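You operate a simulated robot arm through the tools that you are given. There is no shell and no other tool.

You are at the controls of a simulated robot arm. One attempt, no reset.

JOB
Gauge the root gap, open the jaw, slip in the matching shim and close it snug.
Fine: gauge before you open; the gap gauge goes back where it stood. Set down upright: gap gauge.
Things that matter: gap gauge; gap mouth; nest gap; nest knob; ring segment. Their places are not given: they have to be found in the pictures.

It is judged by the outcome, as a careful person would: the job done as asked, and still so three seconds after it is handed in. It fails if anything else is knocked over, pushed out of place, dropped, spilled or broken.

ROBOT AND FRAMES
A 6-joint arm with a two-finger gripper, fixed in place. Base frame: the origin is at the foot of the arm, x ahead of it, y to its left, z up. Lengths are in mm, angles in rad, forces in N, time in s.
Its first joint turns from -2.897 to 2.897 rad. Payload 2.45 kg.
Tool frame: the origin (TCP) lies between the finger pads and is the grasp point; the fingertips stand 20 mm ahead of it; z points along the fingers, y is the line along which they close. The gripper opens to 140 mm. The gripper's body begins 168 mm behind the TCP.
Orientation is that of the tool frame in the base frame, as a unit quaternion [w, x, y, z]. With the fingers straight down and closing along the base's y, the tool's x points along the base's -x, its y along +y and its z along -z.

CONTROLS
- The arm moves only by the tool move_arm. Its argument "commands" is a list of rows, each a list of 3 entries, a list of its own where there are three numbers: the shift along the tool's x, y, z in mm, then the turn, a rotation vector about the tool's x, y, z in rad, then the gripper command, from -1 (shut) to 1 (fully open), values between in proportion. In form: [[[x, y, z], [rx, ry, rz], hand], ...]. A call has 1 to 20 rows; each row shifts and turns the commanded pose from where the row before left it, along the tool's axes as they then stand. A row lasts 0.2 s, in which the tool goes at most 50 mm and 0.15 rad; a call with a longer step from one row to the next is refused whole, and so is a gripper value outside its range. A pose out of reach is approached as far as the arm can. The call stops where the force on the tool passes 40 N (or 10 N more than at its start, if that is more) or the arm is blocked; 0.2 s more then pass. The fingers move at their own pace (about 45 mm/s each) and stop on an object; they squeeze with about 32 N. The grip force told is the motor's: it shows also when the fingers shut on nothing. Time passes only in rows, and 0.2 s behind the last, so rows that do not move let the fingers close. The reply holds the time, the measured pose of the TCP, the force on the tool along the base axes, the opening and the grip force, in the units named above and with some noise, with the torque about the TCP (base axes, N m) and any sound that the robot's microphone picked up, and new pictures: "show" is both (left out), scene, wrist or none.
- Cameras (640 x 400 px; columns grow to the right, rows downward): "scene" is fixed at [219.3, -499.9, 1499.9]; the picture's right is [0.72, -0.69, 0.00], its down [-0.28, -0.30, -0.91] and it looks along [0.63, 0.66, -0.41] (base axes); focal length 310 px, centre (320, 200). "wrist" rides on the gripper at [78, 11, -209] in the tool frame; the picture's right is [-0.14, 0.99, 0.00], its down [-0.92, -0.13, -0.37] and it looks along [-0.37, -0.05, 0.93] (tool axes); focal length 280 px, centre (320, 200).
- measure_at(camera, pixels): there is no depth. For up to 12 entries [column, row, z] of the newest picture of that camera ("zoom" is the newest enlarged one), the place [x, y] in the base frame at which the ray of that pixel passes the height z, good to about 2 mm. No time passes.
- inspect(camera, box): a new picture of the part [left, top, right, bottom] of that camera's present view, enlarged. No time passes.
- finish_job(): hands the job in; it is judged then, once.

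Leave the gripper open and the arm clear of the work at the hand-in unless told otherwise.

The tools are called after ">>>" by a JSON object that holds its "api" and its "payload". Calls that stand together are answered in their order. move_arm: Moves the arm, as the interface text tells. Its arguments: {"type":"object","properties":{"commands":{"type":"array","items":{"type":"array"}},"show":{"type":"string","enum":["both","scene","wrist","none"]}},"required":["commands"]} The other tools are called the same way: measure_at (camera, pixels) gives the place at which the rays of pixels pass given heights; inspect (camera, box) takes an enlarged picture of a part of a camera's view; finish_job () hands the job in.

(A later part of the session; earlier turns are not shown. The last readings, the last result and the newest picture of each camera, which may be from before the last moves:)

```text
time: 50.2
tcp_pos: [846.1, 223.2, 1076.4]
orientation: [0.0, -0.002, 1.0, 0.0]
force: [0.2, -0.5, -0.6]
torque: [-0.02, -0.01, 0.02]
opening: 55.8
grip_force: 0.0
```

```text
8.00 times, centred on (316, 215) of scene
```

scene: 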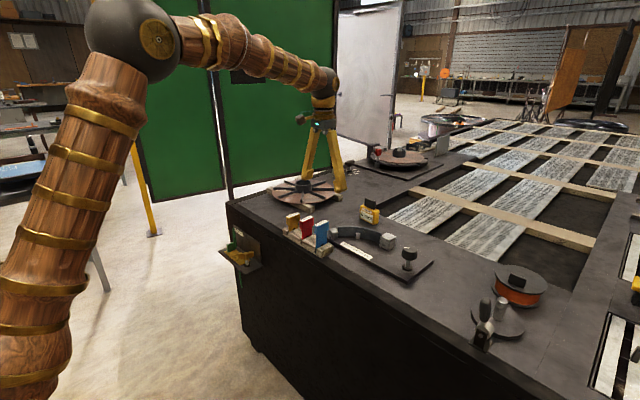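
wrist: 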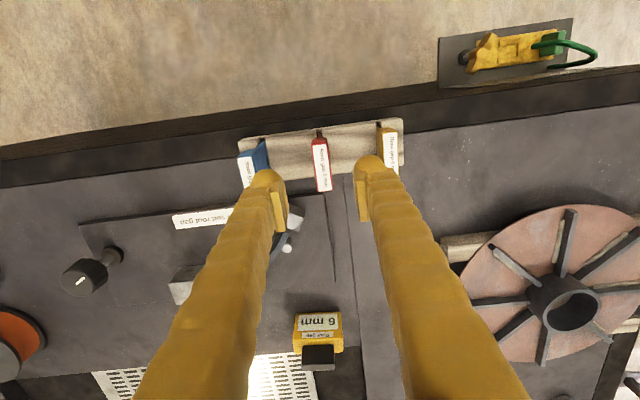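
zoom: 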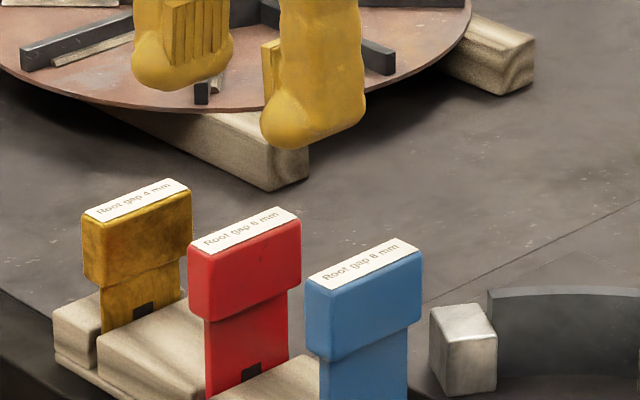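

The head is centred at (845.4, 223.6) with near-zero yaw, so the tool is lined up. I'll descend so the pads straddle the head, then look.

>>> {"api": "move_arm", "payload": {"commands": [[[0.7, 0.5, 20], [0, 0, 0], -0.2], [[0, 0, 25], [0, 0, 0], -0.2], [[0, 0, 25], [0, 0, 0], -0.2], [[0, 0, 12], [0, 0, 0], -0.2], [[0, 0, 10], [0, 0, 0], -0.2], [[0, 0, 0], [0, 0, 0], -0.2]], "show": "both"}}

>>> {"api": "inspect", "payload": {"camera": "wrist", "box": [240, 130, 400, 230]}}

>>> {"api": "inspect", "payload": {"camera": "scene", "box": [268, 205, 348, 255]}}

```text
time: 51.6
tcp_pos: [844.5, 222.4, 986.5]
orientation: [-0.001, -0.002, 1.0, 0.0]
force: [0.4, 0.3, 0.2]
torque: [0.02, -0.02, 0.01]
opening: 56.1
grip_force: 0.1
```

scene: 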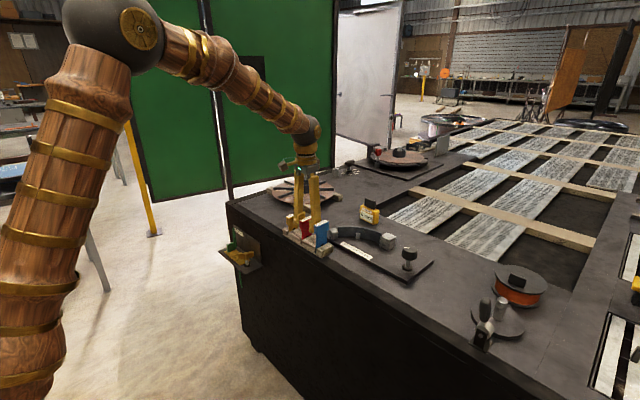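
wrist: 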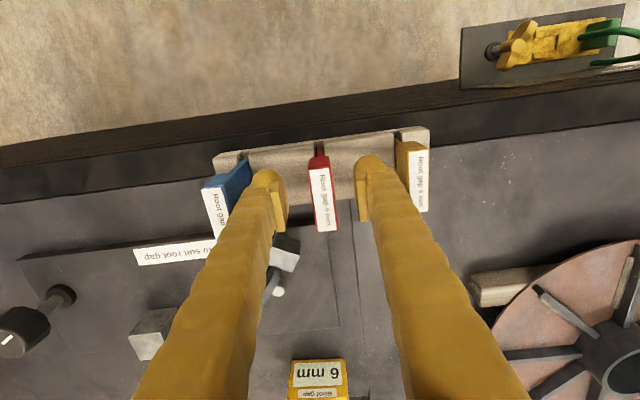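

```text
4.00 times, centred on (320, 180) of wrist
```

zoom: 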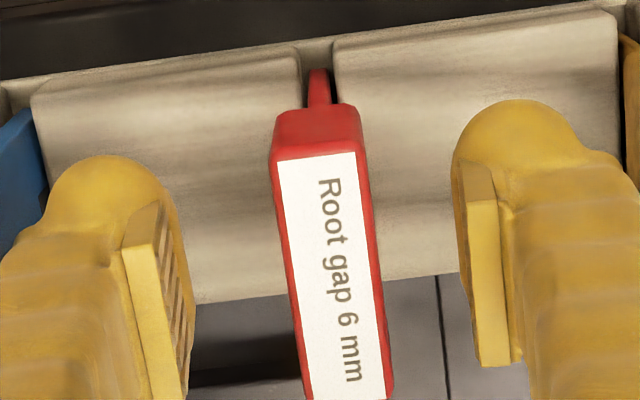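

```text
8.00 times, centred on (308, 230) of scene
```

zoom: 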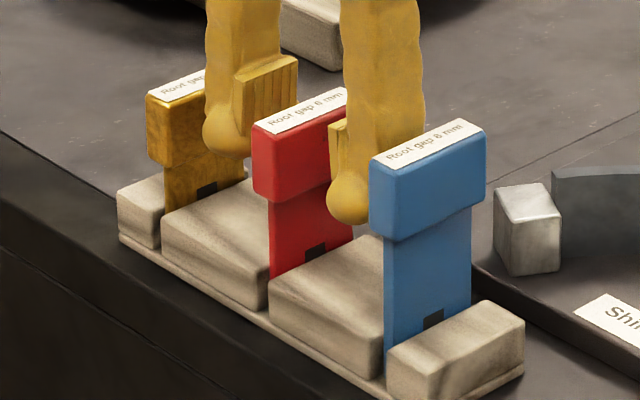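

The pads straddle the head well. I'll make a small +1 mm y nudge, go 3 mm lower, and close.

>>> {"api": "move_arm", "payload": {"commands": [[[-0.5, 1, 3], [0, 0, 0], -0.2], [[0, 0, 0], [0, 0, 0], -0.5], [[0, 0, 0], [0, 0, 0], -0.8], [[0, 0, 0], [0, 0, 0], -0.95], [[0, 0, 0], [0, 0, 0], -0.95], [[0, 0, 0], [0, 0, 0], -0.95]], "show": "both"}}

>>> {"api": "inspect", "payload": {"camera": "scene", "box": [268, 205, 348, 255]}}

>>> {"api": "inspect", "payload": {"camera": "wrist", "box": [240, 130, 400, 230]}}

```text
time: 53.0
tcp_pos: [845.8, 223.2, 982.9]
orientation: [-0.001, -0.001, 1.0, 0.0]
force: [0.4, 0.1, -0.1]
torque: [0.01, 0.0, -0.01]
opening: 16.8
grip_force: 32.2
```

scene: 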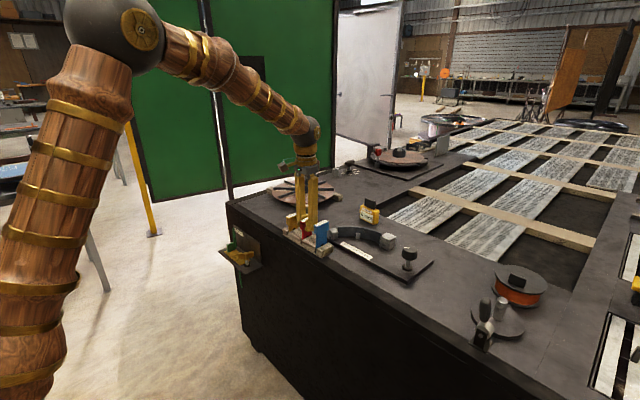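
wrist: 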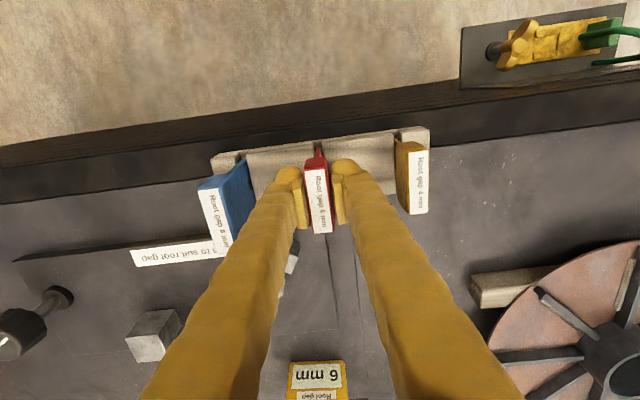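

```text
8.00 times, centred on (308, 230) of scene
```

zoom: 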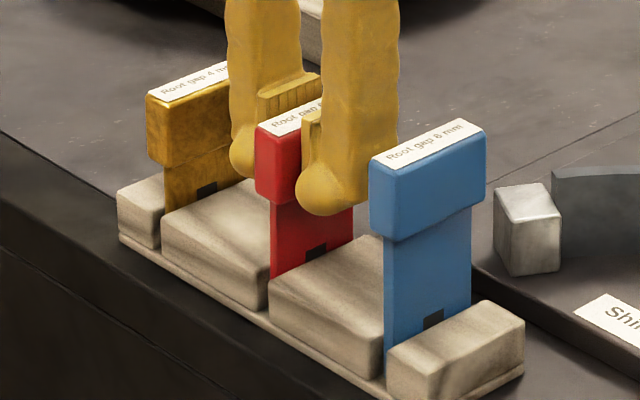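

```text
4.00 times, centred on (320, 180) of wrist
```

zoom: 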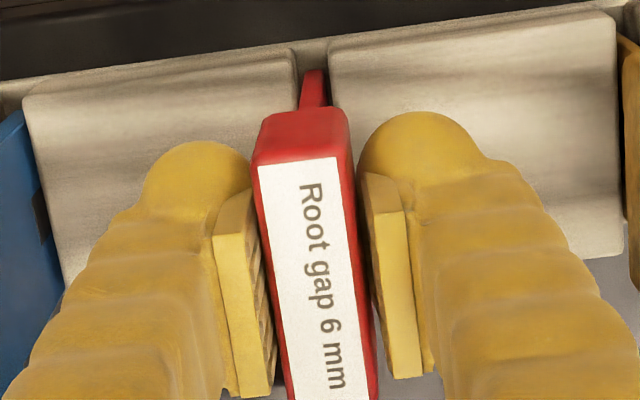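

The red shim is gripped (16.8 mm, 32 N). I'll lift it straight up out of the slot.

>>> {"api": "move_arm", "payload": {"commands": [[[0, 0, -10], [0, 0, 0], -0.95], [[0, 0, -15], [0, 0, 0], -0.95], [[0, 0, -20], [0, 0, 0], -0.95], [[0, 0, -25], [0, 0, 0], -0.95], [[0, 0, -25], [0, 0, 0], -0.95], [[0, 0, -15], [0, 0, 0], -0.95], [[0, 0, 0], [0, 0, 0], -0.95]], "show": "both"}}

>>> {"api": "inspect", "payload": {"camera": "scene", "box": [268, 180, 348, 230]}}

```text
time: 54.6
tcp_pos: [845.7, 223.8, 1093.3]
orientation: [0.0, -0.001, 1.0, 0.0]
force: [0.5, 0.3, -3.2]
torque: [0.01, 0.01, -0.01]
opening: 16.9
grip_force: 31.6
```

scene: 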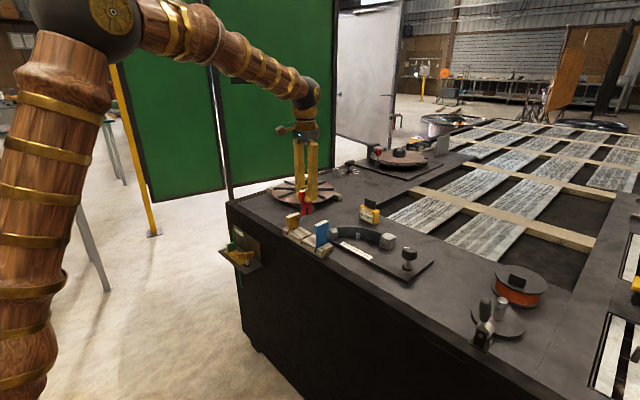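
wrist: 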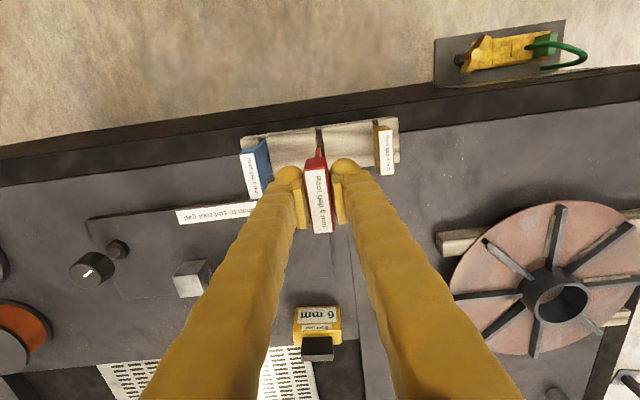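

```text
8.00 times, centred on (308, 205) of scene
```

zoom: 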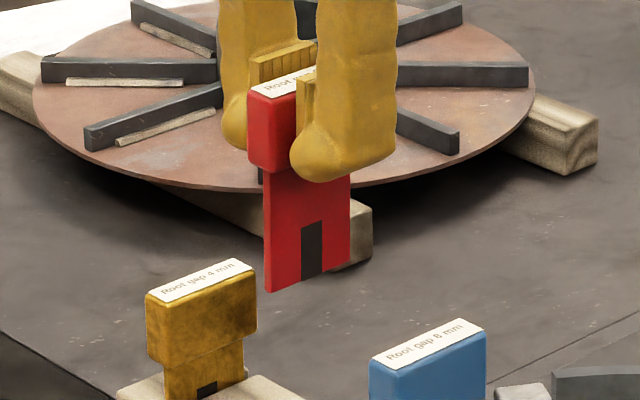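

The shim came out clean. It has a long blade of about 60 mm and a dark strip at the bottom middle. I'll carry it high over to the gap at (1016, 23.2).

>>> {"api": "move_arm", "payload": {"commands": [[[-24.36, -28.64, 0], [0, 0, 0], -0.95], [[-24.36, -28.64, 0], [0, 0, 0], -0.95], [[-24.36, -28.64, 0], [0, 0, 0], -0.95], [[-24.36, -28.64, 0], [0, 0, 0], -0.95], [[-24.36, -28.64, 0], [0, 0, 0], -0.95], [[-24.36, -28.64, 0], [0, 0, 0], -0.95], [[-24.36, -28.64, 0], [0, 0, 0], -0.95], [[0, 0, 10], [0, 0, 0], -0.95], [[0, 0, 15], [0, 0, 0], -0.95], [[0, 0, 15], [0, 0, 0], -0.95], [[0, 0, 0], [0, 0, 0], -0.95]], "show": "both"}}

>>> {"api": "inspect", "payload": {"camera": "wrist", "box": [240, 110, 400, 210]}}

>>> {"api": "inspect", "payload": {"camera": "scene", "box": [346, 205, 426, 255]}}

```text
time: 57.0
tcp_pos: [1016.4, 23.3, 1052.2]
orientation: [0.0, -0.002, 1.0, 0.0]
force: [-0.2, 0.4, -1.5]
torque: [-0.04, 0.02, 0.02]
opening: 16.6
grip_force: 31.8
```

scene: 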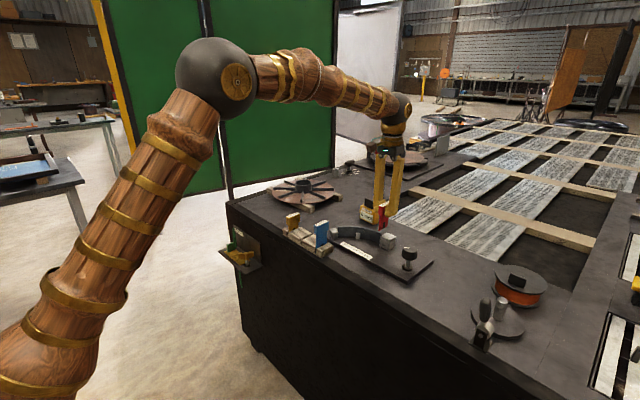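
wrist: 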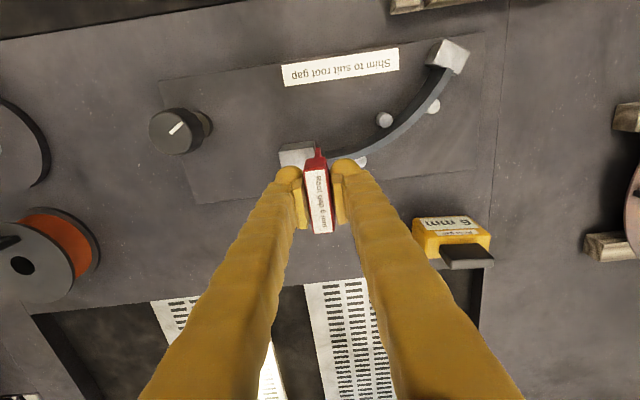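

```text
4.00 times, centred on (320, 160) of wrist
```

zoom: 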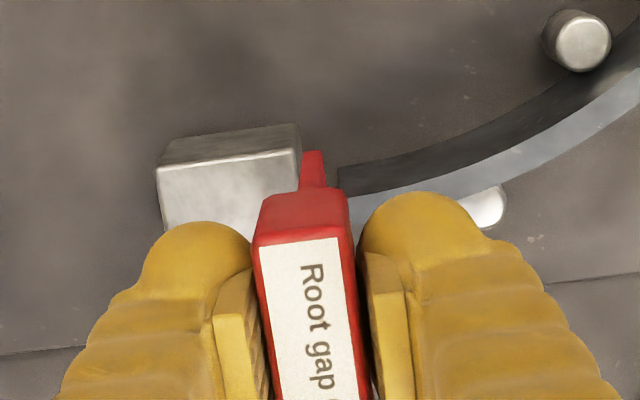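

```text
8.00 times, centred on (386, 230) of scene
```

zoom: 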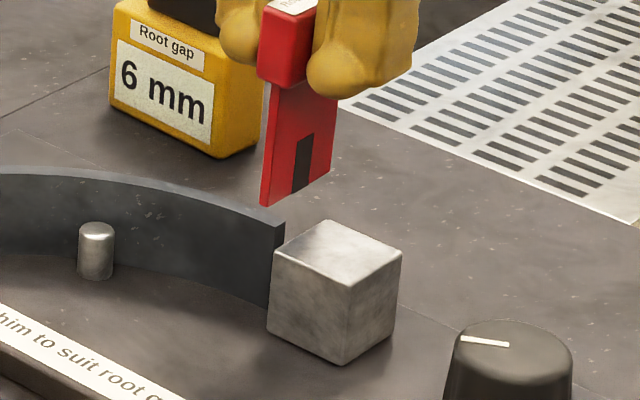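

The blade hangs just above the gap, and from the wrist it appears between the jaw and the segment end. I'll measure the blade edge and gap in this view.

>>> {"api": "measure_at", "payload": {"camera": "wrist", "pixels": [[315.6, 148, 974], [321.2, 148, 974], [315.6, 148, 966], [321.2, 148, 966], [314.2, 141.5, 954], [315.3, 148, 954], [324.7, 152.5, 918], [324.5, 152, 925], [327.5, 158.5, 950], [327.5, 159, 954]]}}

>>> {"api": "inspect", "payload": {"camera": "wrist", "box": [295, 130, 343, 160]}}

```text
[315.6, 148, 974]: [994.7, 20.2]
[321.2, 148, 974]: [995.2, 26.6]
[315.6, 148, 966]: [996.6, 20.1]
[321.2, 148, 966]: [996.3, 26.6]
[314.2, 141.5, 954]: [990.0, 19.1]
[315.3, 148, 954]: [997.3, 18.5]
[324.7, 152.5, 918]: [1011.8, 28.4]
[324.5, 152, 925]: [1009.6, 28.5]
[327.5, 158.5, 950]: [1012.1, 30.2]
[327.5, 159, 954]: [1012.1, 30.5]
```

```text
13.33 times, centred on (319, 145) of wrist
```

zoom: 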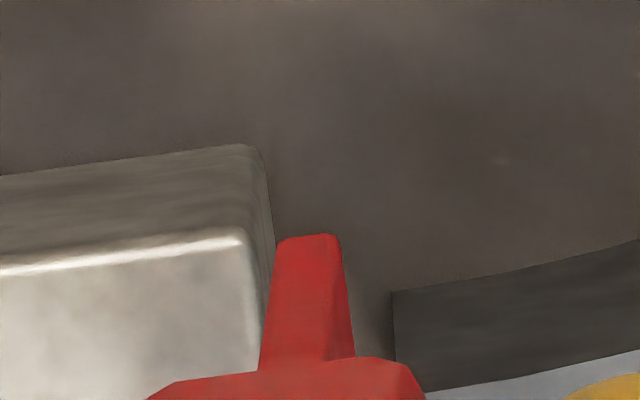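

The blade spans y 20.2–26.6 while the gap spans about 18.3–28.4, so it is well centred. I'll lower the blade's tip just into the gap and check.

>>> {"api": "move_arm", "payload": {"commands": [[[0, 0, 8], [0, 0, 0], -0.95], [[0, 0, 8], [0, 0, 0], -0.95], [[0, 0, 5], [0, 0, 0], -0.95], [[0, 0, 4], [0, 0, 0], -0.95], [[0, 0, 0], [0, 0, 0], -0.95]], "show": "both"}}

>>> {"api": "inspect", "payload": {"camera": "wrist", "box": [289, 125, 353, 165]}}

>>> {"api": "inspect", "payload": {"camera": "scene", "box": [356, 215, 412, 250]}}

```text
time: 58.2
tcp_pos: [1016.9, 23.7, 1027.9]
orientation: [0.0, -0.001, 1.0, 0.0]
force: [-0.4, 0.3, -2.4]
torque: [0.0, 0.0, -0.02]
opening: 16.9
grip_force: 31.9
```

scene: 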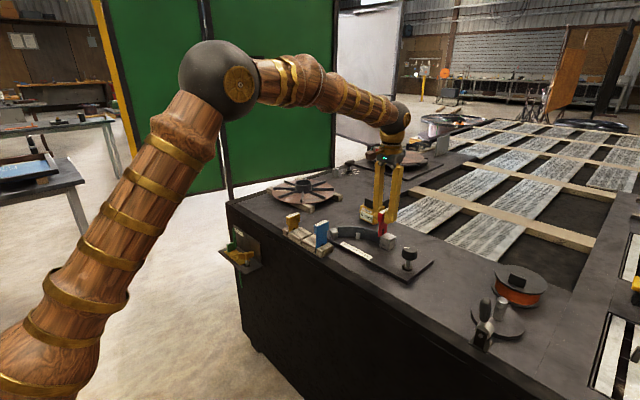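
wrist: 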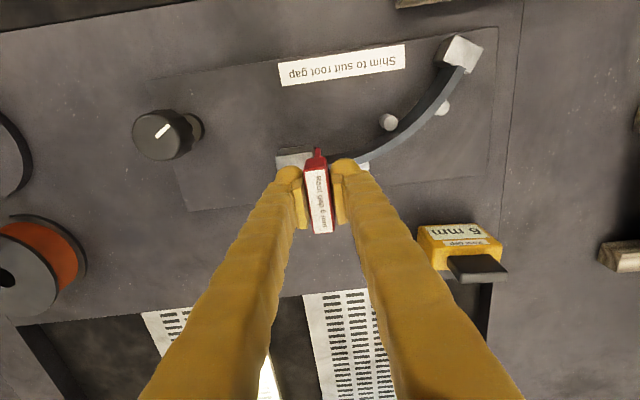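

```text
10.00 times, centred on (321, 145) of wrist
```

zoom: 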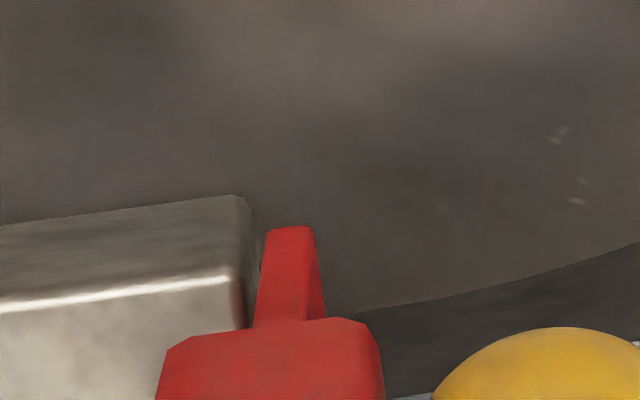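

```text
11.43 times, centred on (384, 232) of scene
```

zoom: 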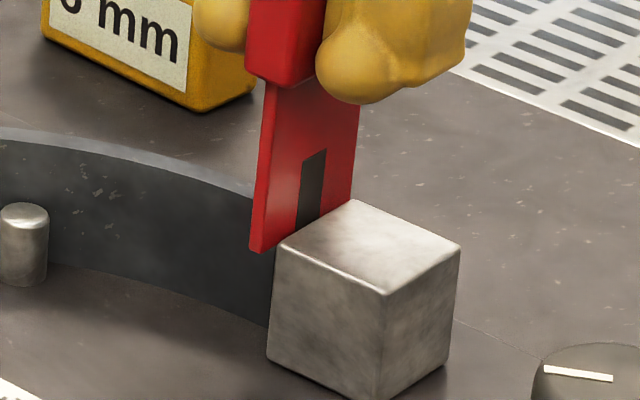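

The blade tip is entering the gap freely with no contact force. I'll continue down in small steps.

>>> {"api": "move_arm", "payload": {"commands": [[[0, 0, 5], [0, 0, 0], -0.95], [[0, 0, 5], [0, 0, 0], -0.95], [[0, 0, 5], [0, 0, 0], -0.95], [[0, 0, 5], [0, 0, 0], -0.95], [[0, 0, 0], [0, 0, 0], -0.95]], "show": "both"}}

>>> {"api": "inspect", "payload": {"camera": "wrist", "box": [289, 125, 353, 165]}}

>>> {"api": "inspect", "payload": {"camera": "scene", "box": [356, 215, 412, 250]}}

```text
time: 59.4
tcp_pos: [1016.9, 22.1, 1007.0]
orientation: [0.0, -0.002, 1.0, 0.0]
force: [0.2, -0.8, -2.3]
torque: [0.0, -0.02, 0.0]
opening: 17.2
grip_force: 31.5
```

scene: 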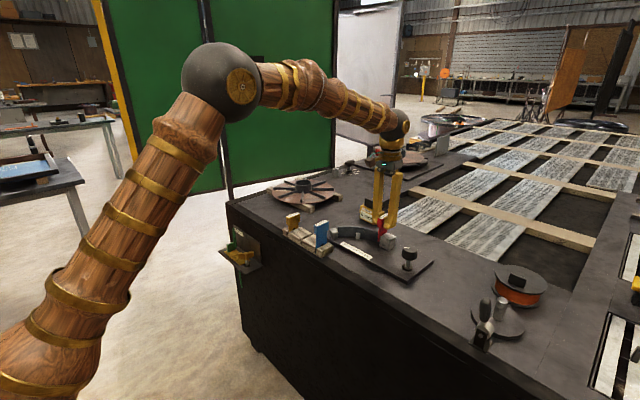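
wrist: 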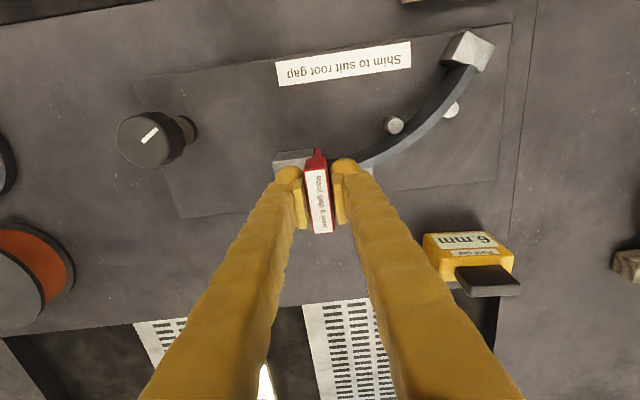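

```text
10.00 times, centred on (321, 145) of wrist
```

zoom: 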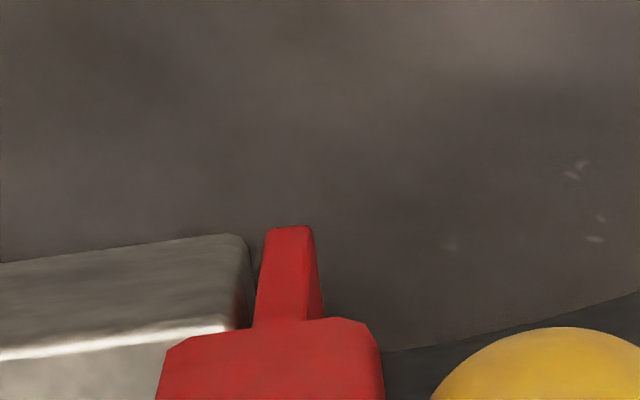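

```text
11.43 times, centred on (384, 232) of scene
```

zoom: 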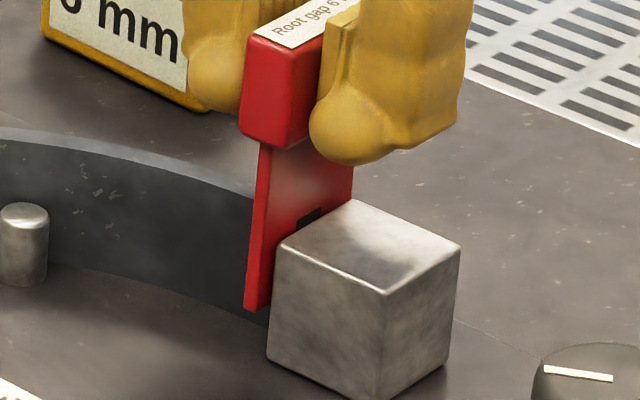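

The blade is well inside the gap with no contact. I'll lower gently toward the plate.

>>> {"api": "move_arm", "payload": {"commands": [[[0, 0, 3], [0, 0, 0], -0.95], [[0, 0, 3], [0, 0, 0], -0.95], [[0, 0, 2], [0, 0, 0], -0.95], [[0, 0, 0], [0, 0, 0], -0.95]], "show": "none"}}

>>> {"api": "inspect", "payload": {"camera": "scene", "box": [356, 220, 412, 255]}}

```text
time: 60.4
tcp_pos: [1016.7, 24.0, 999.8]
orientation: [0.0, -0.002, 1.0, 0.0]
force: [-0.2, 0.7, -2.4]
torque: [-0.02, -0.03, -0.01]
opening: 17.0
grip_force: 31.9
```

```text
11.43 times, centred on (384, 238) of scene
```

zoom: 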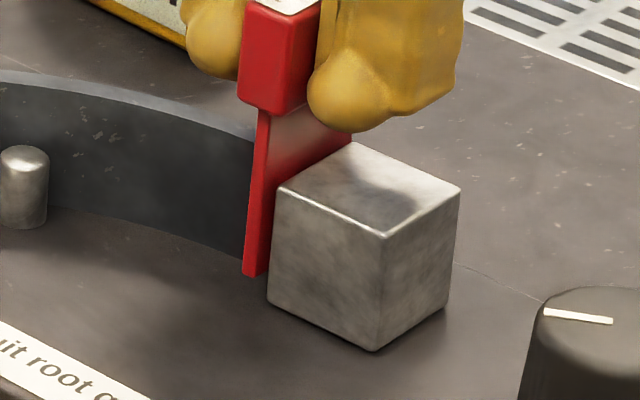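

Still no contact. I'll keep going in 2 mm steps.

>>> {"api": "move_arm", "payload": {"commands": [[[0, 0, 1.5], [0, 0, 0], -0.95], [[0, 0, 1.5], [0, 0, 0], -0.95], [[0, 0, 0], [0, 0, 0], -0.95]], "show": "none"}}

```text
time: 61.2
tcp_pos: [1016.6, 23.8, 995.9]
orientation: [-0.001, -0.002, 1.0, 0.0]
force: [-0.2, 1.0, -2.1]
torque: [0.01, -0.03, -0.01]
opening: 17.0
grip_force: 32.2
```

>>> {"api": "move_arm", "payload": {"commands": [[[0, 0, 1.5], [0, 0, 0], -0.95], [[0, 0, 1], [0, 0, 0], -0.95], [[0, 0, 0], [0, 0, 0], -0.95]], "show": "none"}}

>>> {"api": "inspect", "payload": {"camera": "scene", "box": [356, 220, 412, 255]}}

```text
time: 62.0
tcp_pos: [1016.9, 23.7, 993.5]
orientation: [0.0, -0.001, 1.0, 0.0]
force: [-0.1, 0.1, -2.7]
torque: [-0.02, -0.02, 0.03]
opening: 16.8
grip_force: 32.5
```

```text
11.43 times, centred on (384, 238) of scene
```

zoom: 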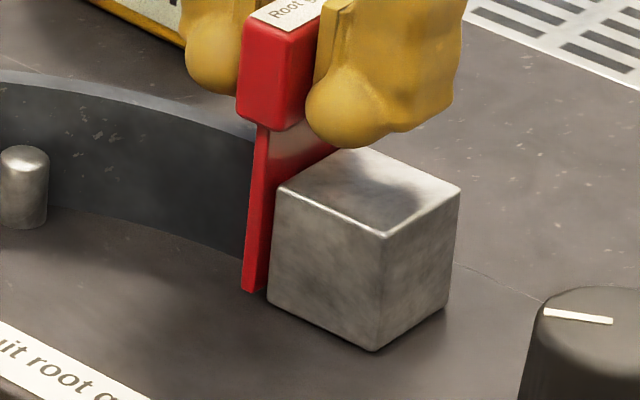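

The blade's foot is about 3 mm above the plate by eye. I'll lower a bit more.

>>> {"api": "move_arm", "payload": {"commands": [[[0, 0, 1.2], [0, 0, 0], -0.95], [[0, 0, 1], [0, 0, 0], -0.95], [[0, 0, 0], [0, 0, 0], -0.95]], "show": "none"}}

```text
time: 62.8
tcp_pos: [1017.1, 22.8, 991.2]
orientation: [0.0, -0.001, 1.0, -0.001]
force: [0.7, -0.1, -2.4]
torque: [0.0, -0.01, -0.03]
opening: 16.7
grip_force: 32.2
```

>>> {"api": "move_arm", "payload": {"commands": [[[0, 0, 1], [0, 0, 0], -0.95], [[0, 0, 0], [0, 0, 0], -0.95]], "show": "none"}}

>>> {"api": "inspect", "payload": {"camera": "scene", "box": [356, 220, 412, 255]}}

```text
time: 63.4
tcp_pos: [1016.7, 23.1, 990.5]
orientation: [0.0, -0.001, 1.0, 0.0]
force: [-0.2, 0.2, 1.3]
torque: [0.02, 0.06, 0.0]
opening: 16.8
grip_force: 31.9
```

```text
11.43 times, centred on (384, 238) of scene
```

zoom: 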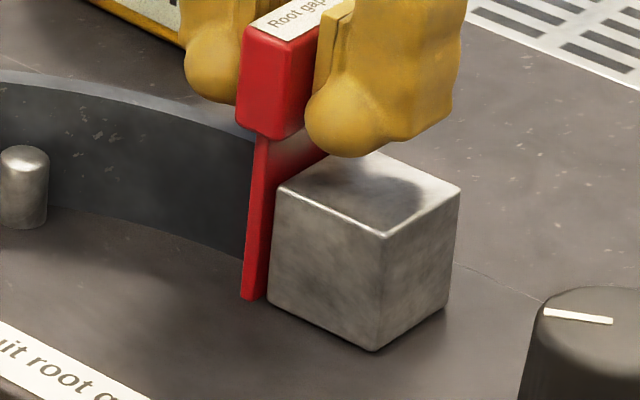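

The force flipped to +1.3 N, so the shim now stands on the plate. I'll bring it slightly closer (+1.2 mm y) to the fixed segment end so it stands upright once released.

>>> {"api": "move_arm", "payload": {"commands": [[[0, 0, -0.8], [0, 0, 0], -0.95], [[0, 1.2, 0], [0, 0, 0], -0.95], [[0, 0, 0], [0, 0, 0], -0.95], [[0, 0, 0.8], [0, 0, 0], -0.95], [[0, 0, 0], [0, 0, 0], -0.95]], "show": "both"}}

>>> {"api": "inspect", "payload": {"camera": "scene", "box": [356, 220, 412, 255]}}

>>> {"api": "inspect", "payload": {"camera": "wrist", "box": [265, 125, 377, 195]}}

```text
time: 64.6
tcp_pos: [1017.4, 24.9, 990.2]
orientation: [0.0, -0.002, 1.0, 0.0]
force: [-0.4, 0.6, -0.7]
torque: [0.01, 0.01, 0.0]
opening: 16.9
grip_force: 32.3
```

scene: 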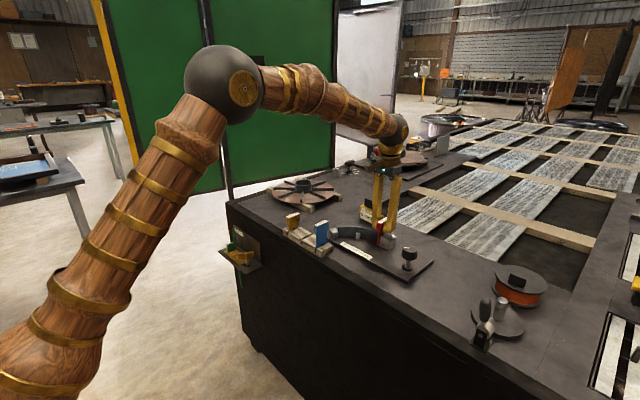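
wrist: 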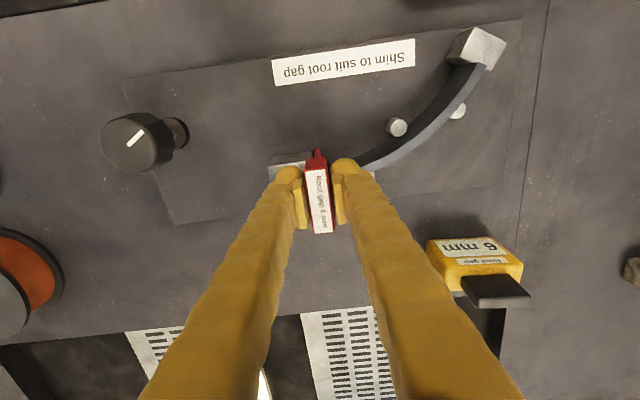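

```text
11.43 times, centred on (384, 238) of scene
```

zoom: 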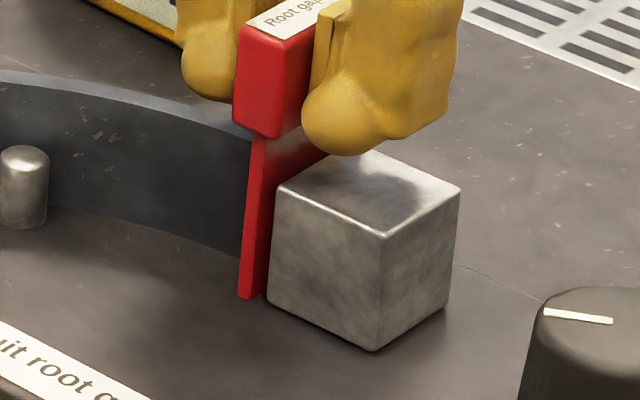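

```text
5.71 times, centred on (321, 160) of wrist
```

zoom: 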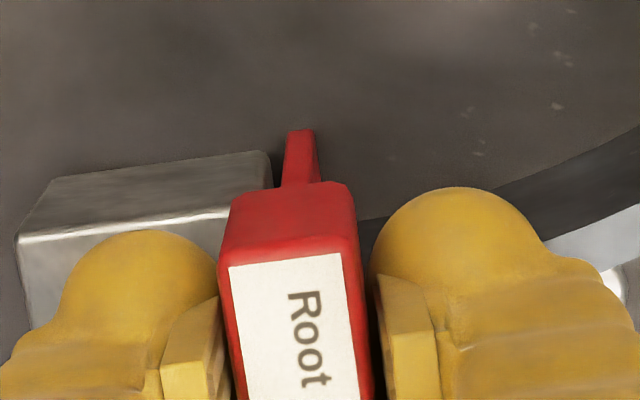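

The shim stands upright in the gap with its weight mostly on the plate. I'll release it by opening the fingers, then check before rising.

>>> {"api": "move_arm", "payload": {"commands": [[[0, 0, 0], [0, 0, 0], -0.7], [[0, 0, 0], [0, 0, 0], -0.6], [[0, 0, 0], [0, 0, 0], -0.5], [[0, 0, 0], [0, 0, 0], -0.4], [[0, 0, 0], [0, 0, 0], -0.4]], "show": "both"}}

>>> {"api": "inspect", "payload": {"camera": "scene", "box": [356, 215, 412, 250]}}

>>> {"api": "inspect", "payload": {"camera": "wrist", "box": [265, 125, 377, 195]}}

```text
time: 65.8
tcp_pos: [1016.7, 25.5, 990.5]
orientation: [0.0, -0.001, 1.0, 0.0]
force: [-0.2, 0.7, -0.1]
torque: [-0.01, -0.01, 0.05]
opening: 41.8
grip_force: 0.0
```

scene: 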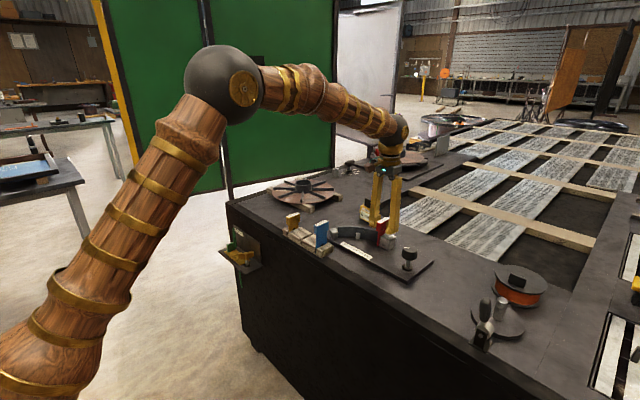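
wrist: 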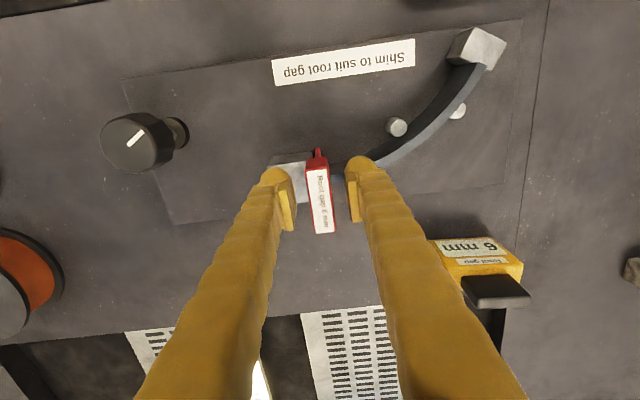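

```text
11.43 times, centred on (384, 232) of scene
```

zoom: 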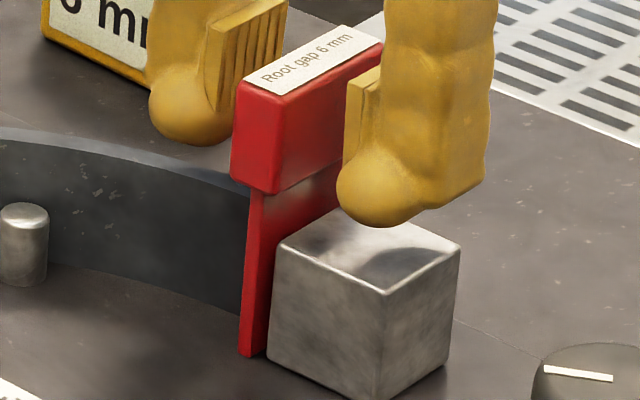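

```text
5.71 times, centred on (321, 160) of wrist
```

zoom: 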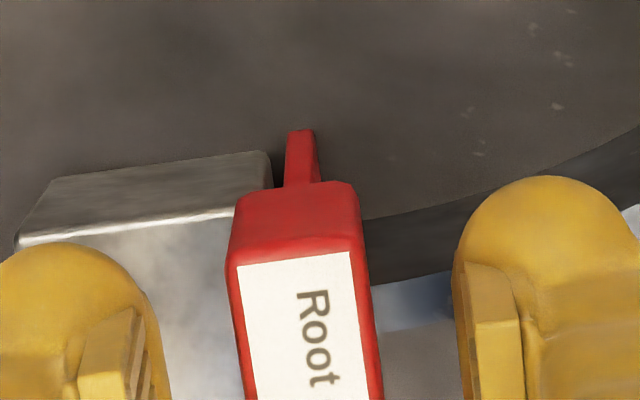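

The shim stands by itself in the gap, leaning very slightly to the segment. I'll raise straight up, clear of it.

>>> {"api": "move_arm", "payload": {"commands": [[[0, 0, -10], [0, 0, 0], -0.3], [[0, 0, -20], [0, 0, 0], -0.3], [[0, 0, -30], [0, 0, 0], -0.3], [[0, 0, -30], [0, 0, 0], -0.3], [[0, 0, -20], [0, 0, 0], -0.3], [[0, 0, 0], [0, 0, 0], 0]], "show": "scene"}}

>>> {"api": "inspect", "payload": {"camera": "scene", "box": [340, 205, 436, 265]}}

```text
time: 67.2
tcp_pos: [1016.4, 25.7, 1101.8]
orientation: [0.0, -0.002, 1.0, -0.001]
force: [-0.4, -0.4, -0.2]
torque: [0.0, 0.03, -0.02]
opening: 70.1
grip_force: 0.0
```

scene: 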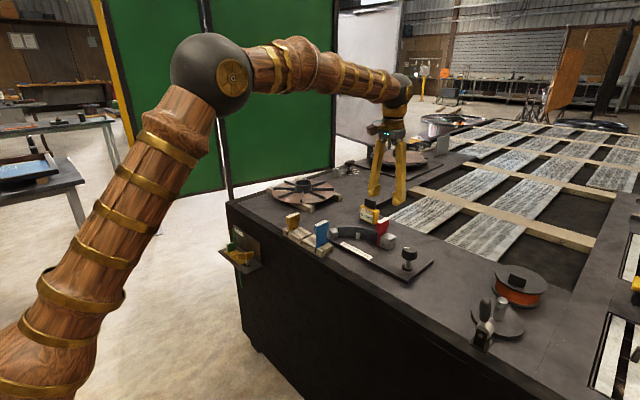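

```text
6.67 times, centred on (388, 235) of scene
```

zoom: 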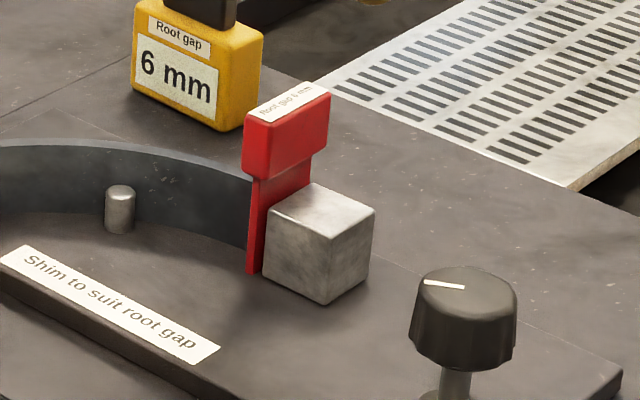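

The shim is standing well. Next is the knob: I'll move above it and pre-rotate counter-clockwise 2.1 rad so I can close with one continuous clockwise turn.

>>> {"api": "move_arm", "payload": {"commands": [[[14, -35.6, 0], [0, 0, 0], 0], [[14, -35.6, 0], [0, 0, 0], 0], [[14, -35.6, 0], [0, 0, 0], 0], [[14, -35.6, 0], [0, 0, 0], 0], [[0, 0, 0], [0, 0, -0.15], 0], [[0, 0, 0], [0, 0, -0.15], 0], [[0, 0, 0], [0, 0, -0.15], 0], [[0, 0, 0], [0, 0, -0.15], 0], [[0, 0, 0], [0, 0, -0.15], 0], [[0, 0, 0], [0, 0, -0.15], 0], [[0, 0, 0], [0, 0, -0.15], 0], [[0, 0, 0], [0, 0, -0.15], 0], [[0, 0, 0], [0, 0, -0.15], 0], [[0, 0, 0], [0, 0, -0.15], 0], [[0, 0, 0], [0, 0, -0.15], 0], [[0, 0, 0], [0, 0, -0.15], 0], [[0, 0, 0], [0, 0, -0.15], 0], [[0, 0, 0], [0, 0, -0.15], 0], [[0, 0, 0], [0, 0, 0], 0]], "show": "both"}}

>>> {"api": "inspect", "payload": {"camera": "wrist", "box": [240, 110, 400, 210]}}

```text
time: 71.2
tcp_pos: [961.7, -117.7, 1100.8]
orientation: [0.0, 0.868, -0.497, 0.0]
force: [0.2, -0.2, -0.7]
torque: [-0.01, 0.0, -0.04]
opening: 70.0
grip_force: 0.0
```

scene: 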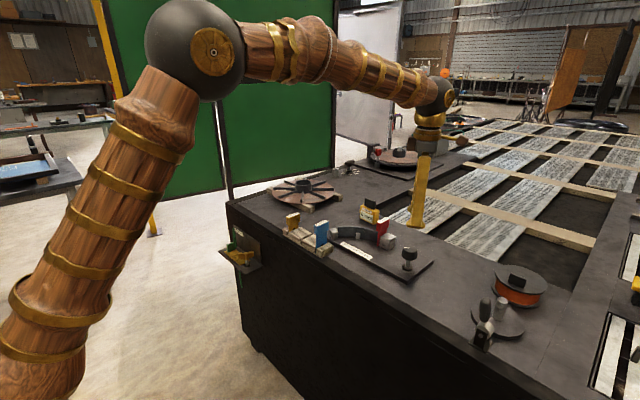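
wrist: 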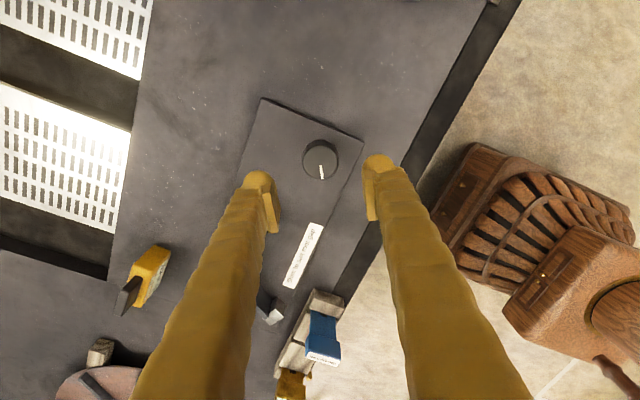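

```text
4.00 times, centred on (320, 160) of wrist
```

zoom: 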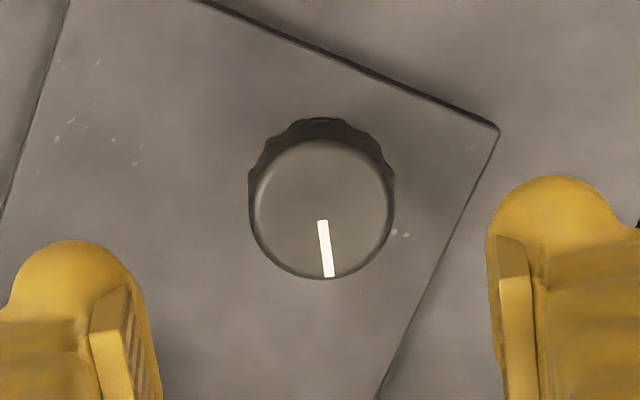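

The knob mark lines up with the tool as before. I'll measure the cap centre for alignment.

>>> {"api": "measure_at", "payload": {"camera": "wrist", "pixels": [[321, 162, 988], [303.5, 163, 988], [338.5, 161.5, 988], [320.5, 145, 988], [322, 179.5, 988]]}}

```text
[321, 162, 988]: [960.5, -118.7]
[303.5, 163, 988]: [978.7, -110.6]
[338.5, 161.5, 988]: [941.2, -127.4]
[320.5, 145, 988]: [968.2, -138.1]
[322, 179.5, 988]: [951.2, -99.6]
```

Centred within about 1 mm. I'll descend around the knob, then close on it.

>>> {"api": "move_arm", "payload": {"commands": [[[-0.8, 1.0, 20], [0, 0, 0], 0], [[0, 0, 30], [0, 0, 0], 0], [[0, 0, 30], [0, 0, 0], 0], [[0, 0, 25], [0, 0, 0], 0], [[0, 0, 12], [0, 0, 0], 0], [[0, 0, 5], [0, 0, 0], 0], [[0, 0, 0], [0, 0, 0], 0]], "show": "wrist"}}

>>> {"api": "inspect", "payload": {"camera": "wrist", "box": [240, 130, 400, 230]}}

```text
time: 72.8
tcp_pos: [960.3, -117.0, 978.4]
orientation: [0.0, 0.868, -0.497, 0.0]
force: [0.3, -0.5, -0.6]
torque: [0.02, -0.03, 0.0]
opening: 70.0
grip_force: 0.0
```

wrist: 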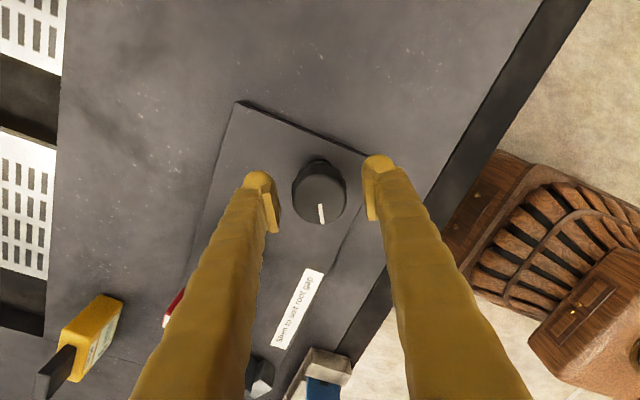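

```text
4.00 times, centred on (320, 180) of wrist
```

zoom: 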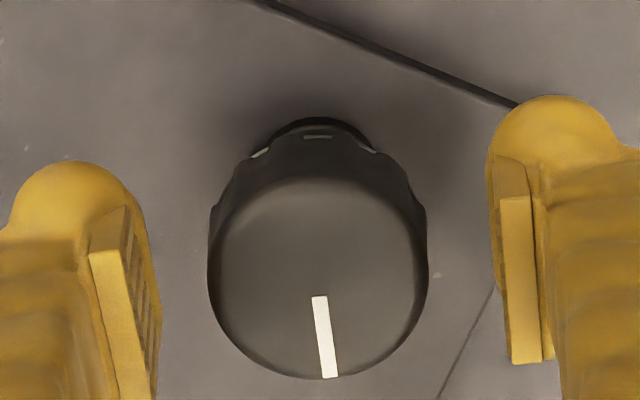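

The cap is centred at zoom (318,278) on the tool axis. Closing now.

>>> {"api": "move_arm", "payload": {"commands": [[[0, 0, 0], [0, 0, 0], -0.2], [[0, 0, 0], [0, 0, 0], -0.5], [[0, 0, 0], [0, 0, 0], -0.8], [[0, 0, 0], [0, 0, 0], -0.8], [[0, 0, 0], [0, 0, 0], -0.8]], "show": "none"}}

```text
time: 74.0
tcp_pos: [960.6, -117.5, 978.8]
orientation: [0.0, 0.868, -0.497, 0.001]
force: [16.2, 6.8, -3.8]
torque: [0.13, -0.17, -0.1]
opening: 42.8
grip_force: 45.3
```

Side load is about 17 N along the tool's y. I'll shift −0.9 to ease it and begin the clockwise turn.

>>> {"api": "move_arm", "payload": {"commands": [[[0, -0.9, 0], [0, 0, 0], -0.8], [[0, 0, 0], [0, 0, 0], -0.8], [[0, 0, 0], [0, 0, 0.1], -0.8], [[0, 0, 0], [0, 0, 0.1], -0.8], [[0, 0, 0], [0, 0, 0.1], -0.8], [[0, 0, 0], [0, 0, 0], -0.8]], "show": "none"}}

>>> {"api": "inspect", "payload": {"camera": "scene", "box": [356, 215, 420, 255]}}

```text
time: 75.4
tcp_pos: [960.4, -117.0, 979.4]
orientation: [0.0, 0.784, -0.621, 0.0]
force: [-16.4, 1.8, 6.4]
torque: [0.06, 0.25, 0.0]
opening: 42.8
grip_force: 45.4
```

```text
10.00 times, centred on (388, 235) of scene
```

zoom: 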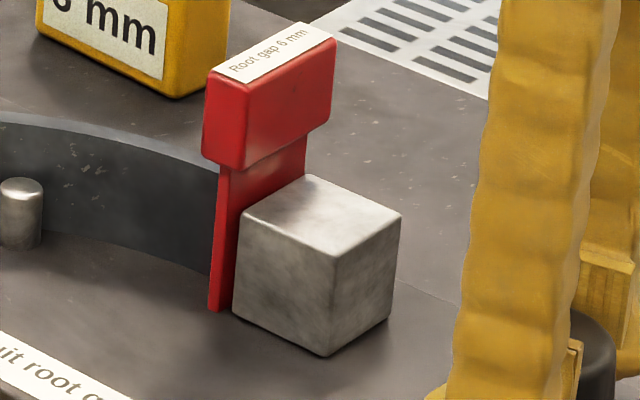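

Turning clockwise works, with the jaw moving in. I'll ease +0.4 in tool y and continue.

>>> {"api": "move_arm", "payload": {"commands": [[[0, 0.4, 0], [0, 0, 0], -0.8], [[0, 0, 0], [0, 0, 0.1], -0.8], [[0, 0, 0], [0, 0, 0.1], -0.8], [[0, 0, 0], [0, 0, 0.1], -0.8], [[0, 0, 0], [0, 0, 0.1], -0.8], [[0, 0, 0], [0, 0, 0], -0.8]], "show": "none"}}

>>> {"api": "inspect", "payload": {"camera": "scene", "box": [356, 215, 420, 255]}}

```text
time: 76.8
tcp_pos: [960.4, -117.5, 979.6]
orientation: [-0.001, -0.645, 0.764, 0.001]
force: [-38.3, 0.1, 8.8]
torque: [-0.02, 0.43, 0.0]
opening: 42.8
grip_force: 45.0
```

```text
10.00 times, centred on (388, 235) of scene
```

zoom: 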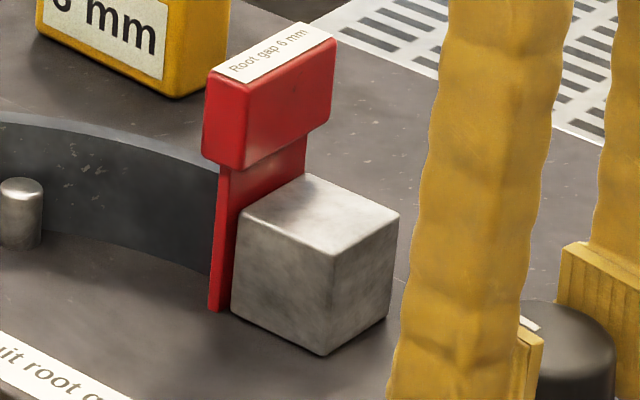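

The side load is −38 N in x, near the limit. I'll relieve it by shifting tool y +1.1 before turning on.

>>> {"api": "move_arm", "payload": {"commands": [[[0, 0.6, 0], [0, 0, 0], -0.8], [[0, 0.5, 0], [0, 0, 0], -0.8], [[0, 0, 0], [0, 0, 0], -0.8]], "show": "none"}}

```text
time: 77.6
tcp_pos: [959.4, -116.6, 978.5]
orientation: [0.001, -0.645, 0.765, -0.001]
force: [-16.9, -3.1, 1.5]
torque: [-0.05, 0.09, 0.04]
opening: 42.7
grip_force: 45.1
```

>>> {"api": "move_arm", "payload": {"commands": [[[0, 0.8, 0], [0, 0, 0], -0.8], [[0, 0, 0], [0, 0, 0], -0.8], [[0, 0, 0], [0, 0, 0.1], -0.8], [[0, 0, 0], [0, 0, 0.1], -0.8], [[0, 0, 0], [0, 0, 0.1], -0.8], [[0, 0, 0], [0, 0, 0], -0.8]], "show": "none"}}

>>> {"api": "inspect", "payload": {"camera": "scene", "box": [356, 215, 420, 255]}}

```text
time: 79.0
tcp_pos: [959.5, -116.7, 978.5]
orientation: [0.0, -0.523, 0.852, -0.001]
force: [21.5, -9.3, -2.6]
torque: [-0.1, -0.25, -0.09]
opening: 42.6
grip_force: 45.0
```

```text
10.00 times, centred on (388, 235) of scene
```

zoom: 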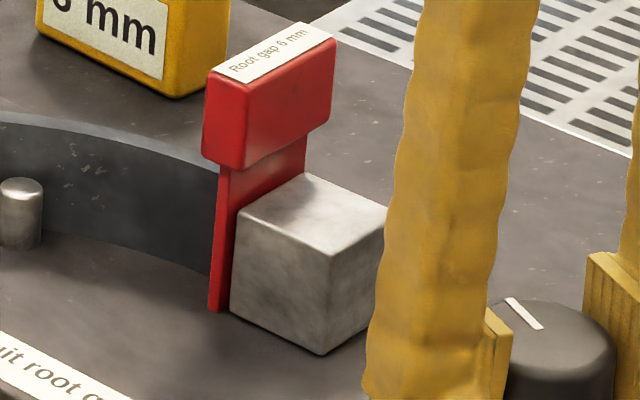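

The jaw is closing and the shim is staying upright. I'll balance the load (−1.0 in tool y) and continue.

>>> {"api": "move_arm", "payload": {"commands": [[[0, -1.0, 0], [0, 0, 0], -0.8], [[0, 0, 0], [0, 0, 0], -0.8], [[0, 0, 0], [0, 0, 0.1], -0.8], [[0, 0, 0], [0, 0, 0.1], -0.8], [[0, 0, 0], [0, 0, 0.1], -0.8], [[0, 0, 0], [0, 0, 0], -0.8]], "show": "none"}}

>>> {"api": "inspect", "payload": {"camera": "scene", "box": [356, 215, 420, 255]}}

```text
time: 80.4
tcp_pos: [958.7, -115.6, 978.2]
orientation: [0.0, -0.39, 0.921, 0.001]
force: [-14.4, 6.4, 6.0]
torque: [0.0, 0.28, 0.02]
opening: 42.7
grip_force: 45.4
```

```text
10.00 times, centred on (388, 235) of scene
```

zoom: 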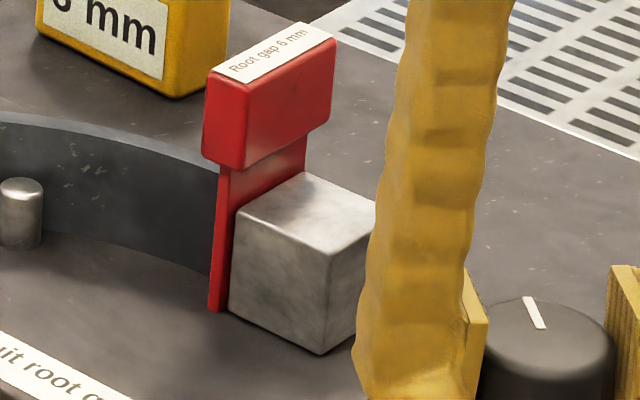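

Angle is now 0.8 rad from the start, and the jaw's nearly at the blade. I'll continue with small balancing shifts.

>>> {"api": "move_arm", "payload": {"commands": [[[0, 0.6, 0], [0, 0, 0], -0.8], [[0, 0, 0], [0, 0, 0], -0.8], [[0, 0, 0], [0, 0, 0.1], -0.8], [[0, 0, 0], [0, 0, 0.1], -0.8], [[0, 0, 0], [0, 0, 0.1], -0.8], [[0, 0, 0], [0, 0, 0], -0.8]], "show": "none"}}

>>> {"api": "inspect", "payload": {"camera": "scene", "box": [356, 215, 420, 255]}}

```text
time: 81.8
tcp_pos: [958.2, -116.4, 978.2]
orientation: [-0.001, -0.249, 0.969, 0.0]
force: [-20.9, 12.7, 4.0]
torque: [0.13, 0.29, -0.02]
opening: 42.4
grip_force: 45.1
```

```text
10.00 times, centred on (388, 235) of scene
```

zoom: 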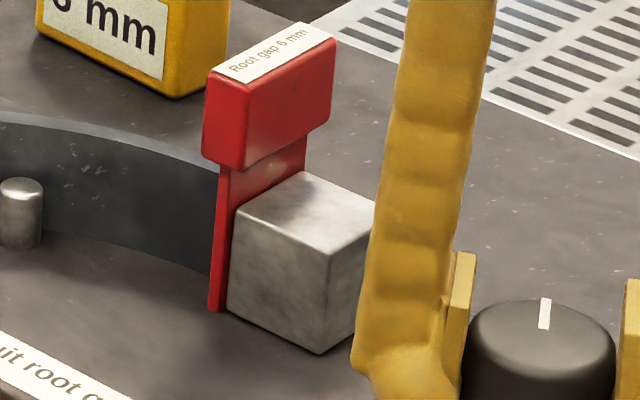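

Now 0.5 rad remains to the original angle. I'll balance the load and turn in smaller steps, watching torque.

>>> {"api": "move_arm", "payload": {"commands": [[[0.5, 0.9, 0], [0, 0, 0], -0.8], [[0, 0, 0], [0, 0, 0], -0.8], [[0, 0, 0], [0, 0, 0.1], -0.8], [[0, 0, 0], [0, 0, 0.1], -0.8], [[0, 0, 0], [0, 0, 0], -0.8]], "show": "none"}}

>>> {"api": "inspect", "payload": {"camera": "scene", "box": [356, 215, 420, 255]}}

```text
time: 83.0
tcp_pos: [957.9, -116.1, 978.7]
orientation: [0.0, -0.149, 0.989, 0.0]
force: [-3.3, 8.3, 0.6]
torque: [0.13, -0.02, -0.05]
opening: 42.8
grip_force: 44.8
```

```text
10.00 times, centred on (388, 235) of scene
```

zoom: 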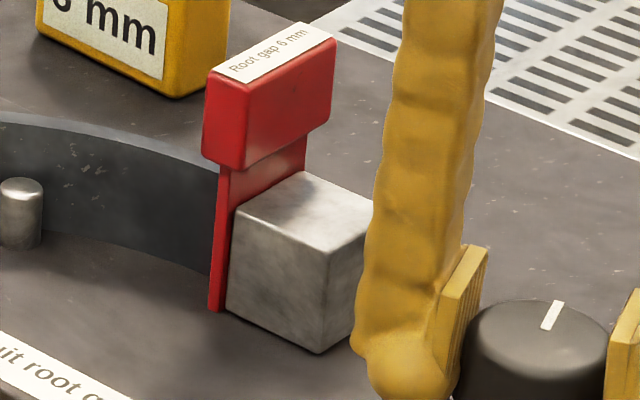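

Nearly shut: 0.3 rad from the original angle. I'll continue.

>>> {"api": "move_arm", "payload": {"commands": [[[0, 0.3, 0], [0, 0, 0.08], -0.8], [[0, 0, 0], [0, 0, 0.08], -0.8], [[0, 0, 0], [0, 0, 0], -0.8]], "show": "none"}}

>>> {"api": "inspect", "payload": {"camera": "scene", "box": [356, 215, 420, 255]}}

```text
time: 83.8
tcp_pos: [957.5, -115.5, 978.7]
orientation: [0.0, -0.071, 0.997, -0.001]
force: [9.1, 7.6, 1.5]
torque: [0.09, -0.17, -0.02]
opening: 42.8
grip_force: 44.8
```

```text
10.00 times, centred on (388, 235) of scene
```

zoom: 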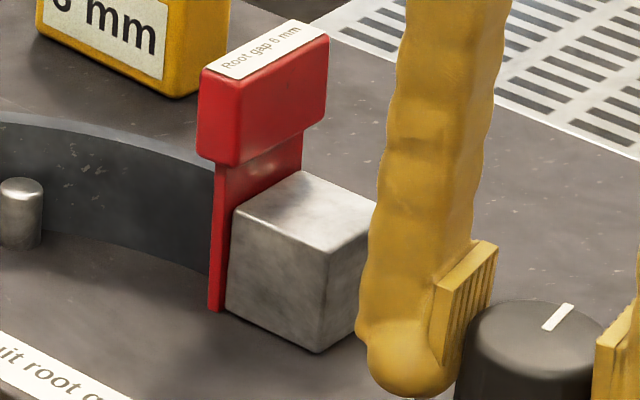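

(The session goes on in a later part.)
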